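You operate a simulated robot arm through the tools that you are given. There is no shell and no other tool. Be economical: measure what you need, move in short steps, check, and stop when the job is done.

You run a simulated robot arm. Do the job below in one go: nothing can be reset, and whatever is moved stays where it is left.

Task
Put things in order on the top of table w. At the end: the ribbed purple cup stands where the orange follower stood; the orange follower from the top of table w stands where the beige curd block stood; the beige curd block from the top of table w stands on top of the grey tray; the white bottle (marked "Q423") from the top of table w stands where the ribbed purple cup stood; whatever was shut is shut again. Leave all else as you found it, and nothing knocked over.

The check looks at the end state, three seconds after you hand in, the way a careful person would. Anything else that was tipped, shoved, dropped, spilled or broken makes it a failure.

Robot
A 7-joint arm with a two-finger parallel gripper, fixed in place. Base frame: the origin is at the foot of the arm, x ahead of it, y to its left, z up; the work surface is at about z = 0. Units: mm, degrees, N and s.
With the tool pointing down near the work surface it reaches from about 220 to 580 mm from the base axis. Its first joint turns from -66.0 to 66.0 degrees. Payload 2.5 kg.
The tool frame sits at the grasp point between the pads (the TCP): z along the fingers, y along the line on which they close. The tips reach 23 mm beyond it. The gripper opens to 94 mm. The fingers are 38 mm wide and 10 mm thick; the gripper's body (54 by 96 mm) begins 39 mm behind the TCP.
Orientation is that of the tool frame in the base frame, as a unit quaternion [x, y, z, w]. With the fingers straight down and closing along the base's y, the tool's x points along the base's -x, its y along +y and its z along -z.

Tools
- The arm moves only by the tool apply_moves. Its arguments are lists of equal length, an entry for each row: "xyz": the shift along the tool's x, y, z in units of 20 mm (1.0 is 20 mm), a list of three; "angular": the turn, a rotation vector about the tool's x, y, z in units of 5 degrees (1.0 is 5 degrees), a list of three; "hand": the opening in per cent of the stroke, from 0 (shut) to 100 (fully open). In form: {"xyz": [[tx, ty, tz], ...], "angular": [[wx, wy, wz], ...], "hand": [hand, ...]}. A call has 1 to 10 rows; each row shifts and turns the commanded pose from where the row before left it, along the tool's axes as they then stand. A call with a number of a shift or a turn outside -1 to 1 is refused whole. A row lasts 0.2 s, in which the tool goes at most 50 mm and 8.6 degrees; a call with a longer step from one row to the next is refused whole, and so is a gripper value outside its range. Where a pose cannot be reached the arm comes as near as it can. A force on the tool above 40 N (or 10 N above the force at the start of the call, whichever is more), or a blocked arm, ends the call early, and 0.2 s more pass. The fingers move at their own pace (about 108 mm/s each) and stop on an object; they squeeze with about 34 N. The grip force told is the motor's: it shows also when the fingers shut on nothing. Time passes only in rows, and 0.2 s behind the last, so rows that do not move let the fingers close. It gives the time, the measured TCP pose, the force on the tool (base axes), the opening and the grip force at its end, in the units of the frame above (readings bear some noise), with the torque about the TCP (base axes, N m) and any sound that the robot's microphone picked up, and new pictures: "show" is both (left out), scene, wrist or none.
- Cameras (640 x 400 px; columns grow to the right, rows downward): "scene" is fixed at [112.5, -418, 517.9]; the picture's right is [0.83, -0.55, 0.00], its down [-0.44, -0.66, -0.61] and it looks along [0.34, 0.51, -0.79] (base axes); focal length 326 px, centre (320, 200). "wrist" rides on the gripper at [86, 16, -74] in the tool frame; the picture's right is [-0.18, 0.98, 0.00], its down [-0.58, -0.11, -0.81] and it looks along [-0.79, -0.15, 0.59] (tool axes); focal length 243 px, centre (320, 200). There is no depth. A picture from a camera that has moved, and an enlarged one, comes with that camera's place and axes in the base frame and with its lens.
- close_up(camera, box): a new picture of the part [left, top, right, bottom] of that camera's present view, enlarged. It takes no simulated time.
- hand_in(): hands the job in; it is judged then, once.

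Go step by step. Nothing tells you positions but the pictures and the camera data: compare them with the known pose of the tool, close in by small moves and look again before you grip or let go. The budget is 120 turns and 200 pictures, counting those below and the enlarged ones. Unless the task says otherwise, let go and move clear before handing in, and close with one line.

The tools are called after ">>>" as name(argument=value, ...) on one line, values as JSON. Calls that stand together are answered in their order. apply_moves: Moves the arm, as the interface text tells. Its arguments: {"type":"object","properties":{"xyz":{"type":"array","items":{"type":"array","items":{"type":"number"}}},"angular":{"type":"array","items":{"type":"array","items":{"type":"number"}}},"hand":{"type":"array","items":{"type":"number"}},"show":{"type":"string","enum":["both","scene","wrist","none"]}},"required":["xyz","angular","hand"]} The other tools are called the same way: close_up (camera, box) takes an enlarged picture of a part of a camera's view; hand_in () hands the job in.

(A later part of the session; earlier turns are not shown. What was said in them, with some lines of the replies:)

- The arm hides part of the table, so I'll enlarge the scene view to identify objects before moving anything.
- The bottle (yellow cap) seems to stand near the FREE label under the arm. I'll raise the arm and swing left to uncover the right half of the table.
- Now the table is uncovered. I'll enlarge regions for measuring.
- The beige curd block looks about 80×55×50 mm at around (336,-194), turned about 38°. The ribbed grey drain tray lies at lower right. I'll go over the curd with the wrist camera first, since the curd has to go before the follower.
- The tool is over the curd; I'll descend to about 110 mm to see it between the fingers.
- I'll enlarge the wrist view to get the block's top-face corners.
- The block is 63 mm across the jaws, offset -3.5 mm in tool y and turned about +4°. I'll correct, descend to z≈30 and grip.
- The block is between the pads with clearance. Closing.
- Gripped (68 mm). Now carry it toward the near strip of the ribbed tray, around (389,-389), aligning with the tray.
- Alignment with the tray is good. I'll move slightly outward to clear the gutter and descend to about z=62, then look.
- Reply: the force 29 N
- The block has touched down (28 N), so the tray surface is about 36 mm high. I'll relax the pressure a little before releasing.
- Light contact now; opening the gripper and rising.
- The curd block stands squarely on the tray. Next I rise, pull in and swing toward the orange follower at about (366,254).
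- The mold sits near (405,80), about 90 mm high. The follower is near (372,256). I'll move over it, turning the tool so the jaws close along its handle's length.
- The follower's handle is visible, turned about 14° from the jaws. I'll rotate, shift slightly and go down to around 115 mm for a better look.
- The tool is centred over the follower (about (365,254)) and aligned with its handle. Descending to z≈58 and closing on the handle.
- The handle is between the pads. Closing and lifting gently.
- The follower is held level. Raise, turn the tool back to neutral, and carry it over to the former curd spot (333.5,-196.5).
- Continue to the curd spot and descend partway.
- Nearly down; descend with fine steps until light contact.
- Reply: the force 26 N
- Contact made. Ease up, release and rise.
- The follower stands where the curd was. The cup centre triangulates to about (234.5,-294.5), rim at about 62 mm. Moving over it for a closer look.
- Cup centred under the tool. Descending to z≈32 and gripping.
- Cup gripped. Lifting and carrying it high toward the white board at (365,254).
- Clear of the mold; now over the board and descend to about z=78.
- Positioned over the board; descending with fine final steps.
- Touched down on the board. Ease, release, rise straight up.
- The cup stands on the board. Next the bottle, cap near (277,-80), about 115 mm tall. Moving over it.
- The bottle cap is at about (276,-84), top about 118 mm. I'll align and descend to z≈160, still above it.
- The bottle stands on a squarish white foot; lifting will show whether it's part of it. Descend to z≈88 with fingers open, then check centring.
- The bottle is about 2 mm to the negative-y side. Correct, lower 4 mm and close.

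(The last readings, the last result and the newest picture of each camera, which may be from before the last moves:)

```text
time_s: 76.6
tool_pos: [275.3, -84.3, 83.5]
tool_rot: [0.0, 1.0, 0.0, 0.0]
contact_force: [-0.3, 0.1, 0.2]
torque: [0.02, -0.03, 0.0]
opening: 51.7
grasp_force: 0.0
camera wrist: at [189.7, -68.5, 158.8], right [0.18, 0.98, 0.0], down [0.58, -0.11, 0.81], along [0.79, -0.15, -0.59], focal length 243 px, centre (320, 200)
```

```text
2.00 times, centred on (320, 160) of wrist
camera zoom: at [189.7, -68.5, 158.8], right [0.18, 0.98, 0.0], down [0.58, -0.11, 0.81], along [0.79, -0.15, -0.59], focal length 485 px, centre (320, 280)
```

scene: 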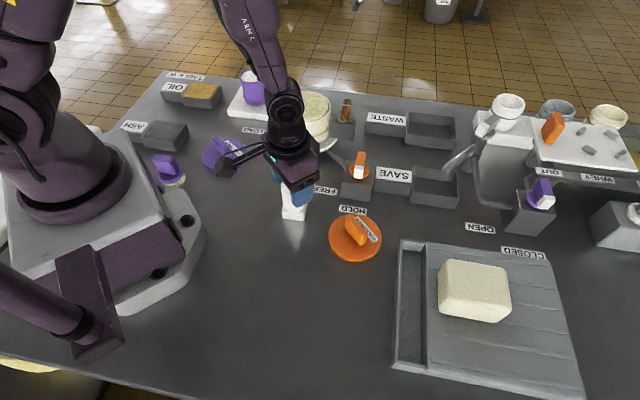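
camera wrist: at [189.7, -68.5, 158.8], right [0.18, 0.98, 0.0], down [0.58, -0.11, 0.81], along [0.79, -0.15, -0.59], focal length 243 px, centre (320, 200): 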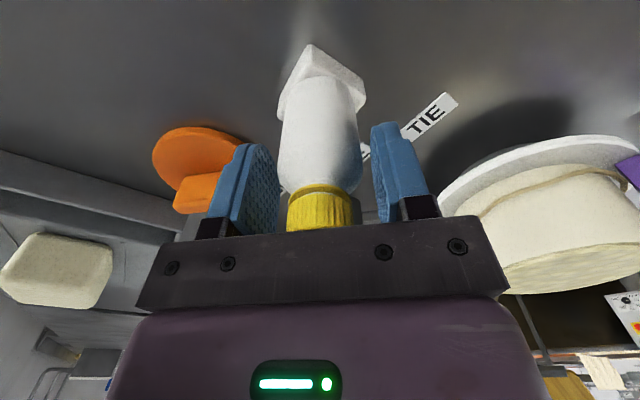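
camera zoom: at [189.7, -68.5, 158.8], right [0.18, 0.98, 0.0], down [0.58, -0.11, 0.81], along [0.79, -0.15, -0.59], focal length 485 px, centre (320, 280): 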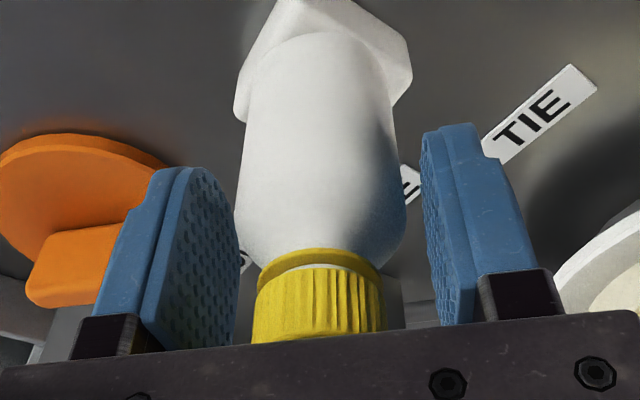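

Centred. Close fully and lift slightly to see whether the foot comes along.

>>> apply_moves(xyz=[[0, 0, 0], [0, 0, 0], [0, 0, 0], [0, 0, 0], [0, 0, -0.3], [0, 0, -0.5], [0, 0, -0.5]], angular=[[0, 0, 0], [0, 0, 0], [0, 0, 0], [0, 0, 0], [0, 0, 0], [0, 0, 0], [0, 0, 0]], hand=[45, 38, 36, 36, 36, 36, 36])

>>> close_up(camera="scene", box=[240, 130, 360, 230])

```text
time_s: 78.2
tool_pos: [275.8, -86.6, 109.6]
tool_rot: [0.0, 1.0, 0.0, 0.0]
contact_force: [-0.6, 0.4, -1.0]
torque: [-0.01, -0.01, 0.03]
opening: 40.3
grasp_force: 34.1
camera wrist: at [189.8, -68.8, 184.7], right [0.18, 0.98, 0.0], down [0.58, -0.11, 0.81], along [0.79, -0.15, -0.59], focal length 243 px, centre (320, 200)
```

scene: 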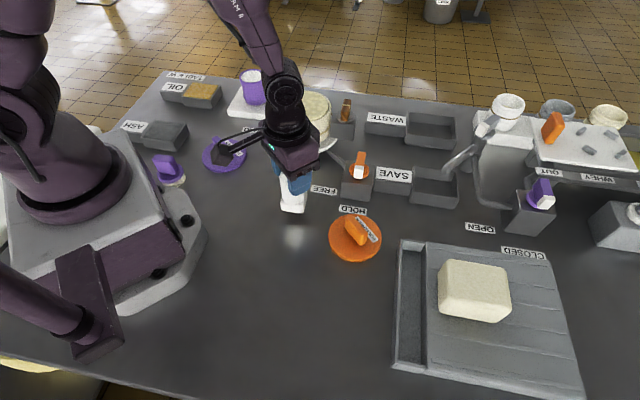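
wrist: 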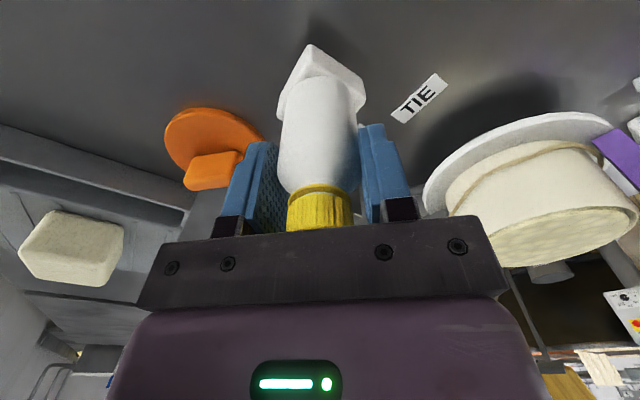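

```text
4.00 times, centred on (300, 180) of scene
camera zoom: at [112.5, -418.1, 517.9], right [0.83, -0.55, 0.0], down [-0.44, -0.66, -0.61], along [0.34, 0.51, -0.79], focal length 1302 px, centre (400, 280)
```

zoom: 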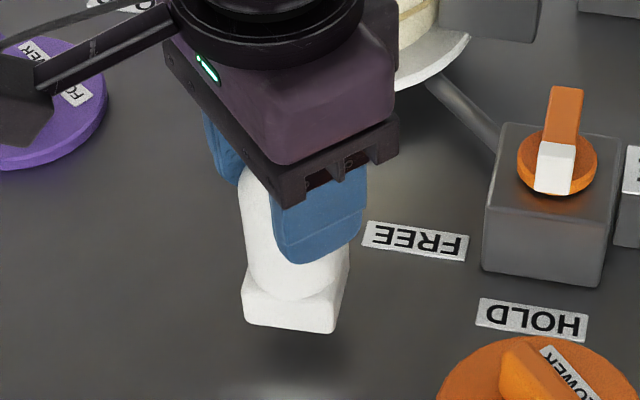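

The foot is part of the bottle. Lift higher and carry it to the former cup spot (234,-295.5).

>>> apply_moves(xyz=[[0, 0, -1], [0, 0, -1], [0, 0, -1], [0, 0, -1], [0.3, -1, 0], [0.3, -1, 0], [0.3, -1, 0], [0.3, -1, 0], [0.3, -1, 0], [0.3, -1, 0]], angular=[[0, 0, 0], [0, 0, 0], [0, 0, 0], [0, 0, 0], [0, 0, 0], [0, 0, 0], [0, 0, 0], [0, 0, 0], [0, 0, 0], [0, 0, 0]], hand=[36, 36, 36, 36, 36, 36, 36, 36, 36, 36], show="none")

>>> apply_moves(xyz=[[0.29, -1, 0], [0, -1, 0], [0, -1, 0], [0, -1, 0], [0, -0.5, 0], [0, 0, 1], [0, 0, 1], [0, 0, 1], [0, 0, 0]], angular=[[0, 0, 0], [0, 0, 0], [0, 0, 0], [0, 0, 0], [0, 0, 0], [0, 0, 0], [0, 0, 0], [0, 0, 0], [0, 0, 0]], hand=[36, 36, 36, 36, 36, 36, 36, 36, 36])

>>> close_up(camera="scene", box=[270, 195, 430, 345])

```text
time_s: 80.4
tool_pos: [240.0, -205.0, 189.9]
tool_rot: [0.0, 1.0, 0.0, -0.001]
contact_force: [0.3, -0.2, -2.3]
torque: [-0.04, 0.0, 0.01]
opening: 40.0
grasp_force: 34.0
```

```text
time_s: 82.4
tool_pos: [233.8, -295.8, 130.7]
tool_rot: [0.0, 1.0, 0.0, 0.0]
contact_force: [0.4, -0.9, -0.7]
torque: [0.03, -0.02, -0.01]
opening: 39.8
grasp_force: 33.5
camera wrist: at [147.4, -278.4, 204.8], right [0.18, 0.98, 0.0], down [0.58, -0.11, 0.81], along [0.79, -0.15, -0.59], focal length 243 px, centre (320, 200)
```

scene: 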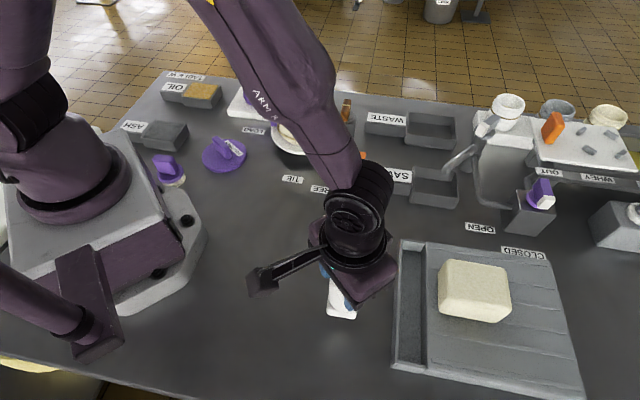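
wrist: 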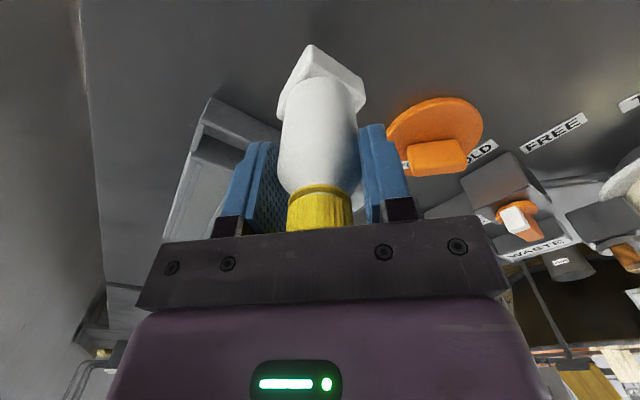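

```text
2.67 times, centred on (350, 270) of scene
camera zoom: at [112.5, -418.1, 517.9], right [0.83, -0.55, 0.0], down [-0.44, -0.66, -0.61], along [0.34, 0.51, -0.79], focal length 868 px, centre (240, 13)
```

zoom: 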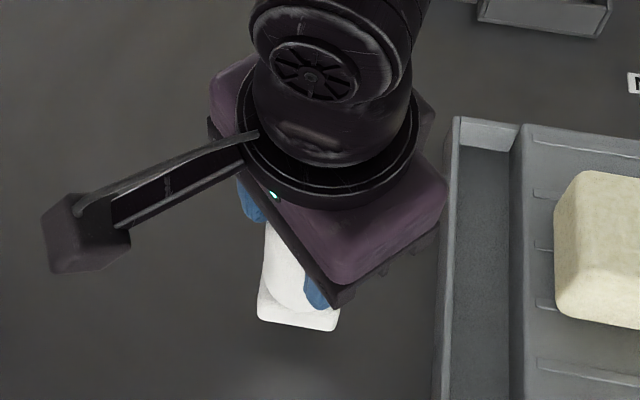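

Over the spot. Descend with fine final steps.

>>> apply_moves(xyz=[[0, 0, 1], [0, 0, 0.8], [0, 0, 0.3], [0, 0, 0.1], [0, 0, 0]], angular=[[0, 0, 0], [0, 0, 0], [0, 0, 0], [0, 0, 0], [0, 0, 0]], hand=[36, 36, 36, 36, 36], show="none")

>>> apply_moves(xyz=[[0, 0, 0.07], [0, 0, 0.06], [0, 0, 0]], angular=[[0, 0, 0], [0, 0, 0], [0, 0, 0]], hand=[36, 36, 36], show="none")

```text
time_s: 83.6
tool_pos: [234.8, -296.1, 86.3]
tool_rot: [0.0, 1.0, 0.0, 0.0]
contact_force: [0.2, 0.3, -1.3]
torque: [0.02, 0.0, -0.01]
opening: 40.1
grasp_force: 33.8
```

```text
time_s: 84.4
tool_pos: [234.1, -295.8, 84.4]
tool_rot: [0.0, 1.0, 0.0, -0.001]
contact_force: [-4.7, 6.6, 21.9]
torque: [0.3, 0.34, -0.03]
opening: 40.0
grasp_force: 34.2
```

Contact. Ease up a touch and release gently, then rise straight up.

>>> apply_moves(xyz=[[0, 0, -0.07], [0, 0, 0]], angular=[[0, 0, 0], [0, 0, 0]], hand=[36, 36], show="none")

>>> apply_moves(xyz=[[0, 0, 0], [0, 0, 0], [0, 0, 0], [0, 0, 0], [0, 0, -0.5], [0, 0, -1], [0, 0, -1], [0, 0, -1], [0, 0, -1], [0, 0, -1]], angular=[[0, 0, 0], [0, 0, 0], [0, 0, 0], [0, 0, 0], [0, 0, 0], [0, 0, 0], [0, 0, 0], [0, 0, 0], [0, 0, 0], [0, 0, 0]], hand=[50, 70, 85, 85, 85, 85, 85, 85, 85, 85])

```text
time_s: 85.0
tool_pos: [233.0, -295.5, 85.5]
tool_rot: [0.0, 1.0, 0.0, 0.0]
contact_force: [0.9, -0.2, -1.2]
torque: [-0.02, 0.04, 0.01]
opening: 40.0
grasp_force: 34.2
```

```text
time_s: 87.2
tool_pos: [233.8, -295.6, 196.4]
tool_rot: [0.0, 1.0, -0.001, -0.001]
contact_force: [-0.4, -0.6, 1.0]
torque: [-0.01, -0.04, -0.05]
opening: 79.7
grasp_force: 0.1
camera wrist: at [147.4, -279.0, 270.1], right [0.18, 0.98, 0.0], down [0.58, -0.11, 0.81], along [0.79, -0.15, -0.59], focal length 243 px, centre (320, 200)
```

scene: 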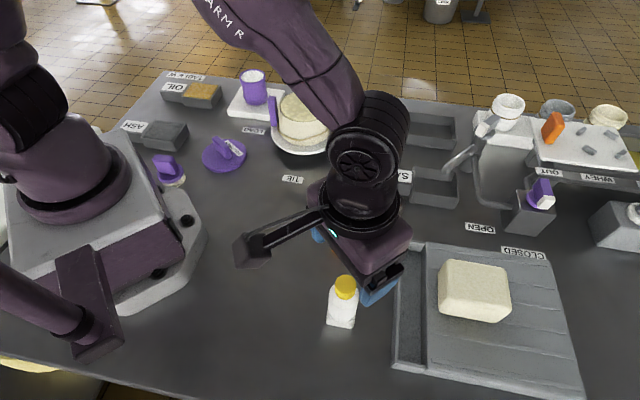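
wrist: 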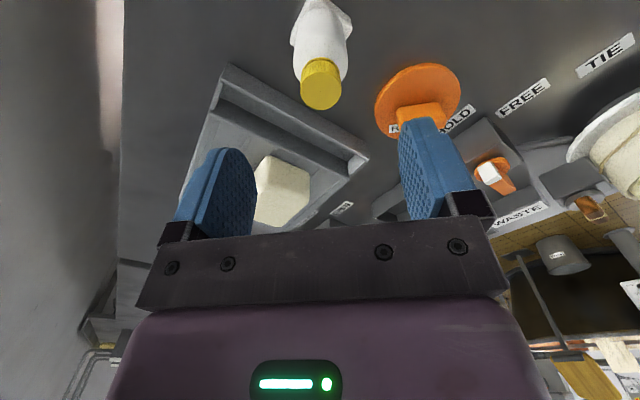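

The bottle stands upright. Rising and moving clear for a final check.

>>> apply_moves(xyz=[[0, 0, -1], [0, 0, -1], [0, 0, -1], [-0.2, 1, -1], [-0.2, 1, -1], [-0.2, 1, 0], [-0.2, 1, 0], [-0.2, 1, 0], [-0.2, 1, 0], [-0.2, 1, 0]], angular=[[0, 0, 0], [0, 0, 0], [0, 0, 0], [0, 0, 0], [0, 0, 0], [0, 0, 0], [0, 0, 0], [0, 0, 0], [0, 0, 0], [0, 0, 0]], hand=[100, 100, 100, 100, 100, 100, 100, 100, 100, 100], show="none")

>>> apply_moves(xyz=[[0, 1, 0], [0, 1, 0], [0, 1, 0], [0, 1, 0], [0, 1, 0], [0, 1, 0], [0, 1, 0], [0, 1, 0], [0, 1, 0]], angular=[[0, 0, 0], [0, 0, 0], [0, 0, 0], [0, 0, 0], [0, 0, 0], [0, 0, 0], [0, 0, 0], [0, 0, 0], [0, 0, 0]], hand=[100, 100, 100, 100, 100, 100, 100, 100, 100], show="scene")

>>> close_up(camera="scene", box=[260, 190, 580, 390])

```text
time_s: 89.4
tool_pos: [261.2, -155.7, 294.5]
tool_rot: [0.001, 1.0, 0.0, 0.0]
contact_force: [0.1, -0.2, -0.6]
torque: [-0.04, -0.02, 0.02]
opening: 94.1
grasp_force: 0.1
```

```text
time_s: 91.4
tool_pos: [261.6, 25.6, 296.4]
tool_rot: [0.0, 1.0, 0.0, 0.0]
contact_force: [-0.9, -0.3, 0.5]
torque: [-0.01, -0.01, -0.03]
opening: 93.5
grasp_force: 0.1
```

scene: 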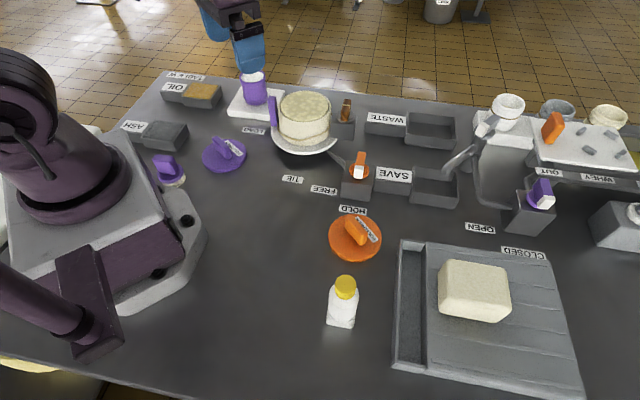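

```text
2.00 times, centred on (420, 290) of scene
camera zoom: at [112.4, -418.1, 517.9], right [0.83, -0.55, 0.0], down [-0.44, -0.66, -0.61], along [0.34, 0.51, -0.79], focal length 651 px, centre (120, 20)
```

zoom: 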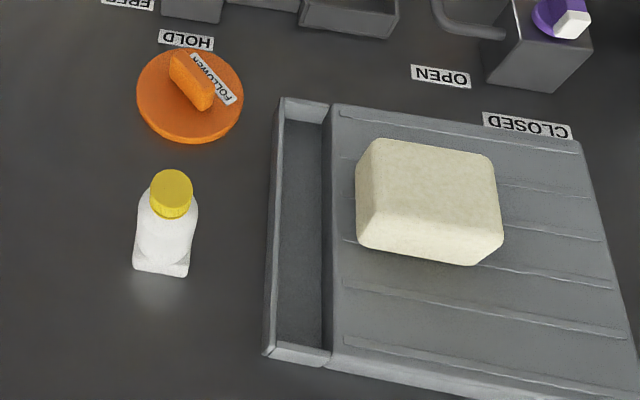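

All four objects stand upright where they should, and everything else looks as it did at the start. Handing in.

>>> hand_in()

```text
The job is handed in.
```

The job is handed in, and the last scene picture shows everything upright. The curd block is on the grey tray, the orange follower is where the curd stood, the purple cup is on the white board where the follower stood, and the white bottle is where the cup stood. I opened nothing, so nothing needed shutting again.
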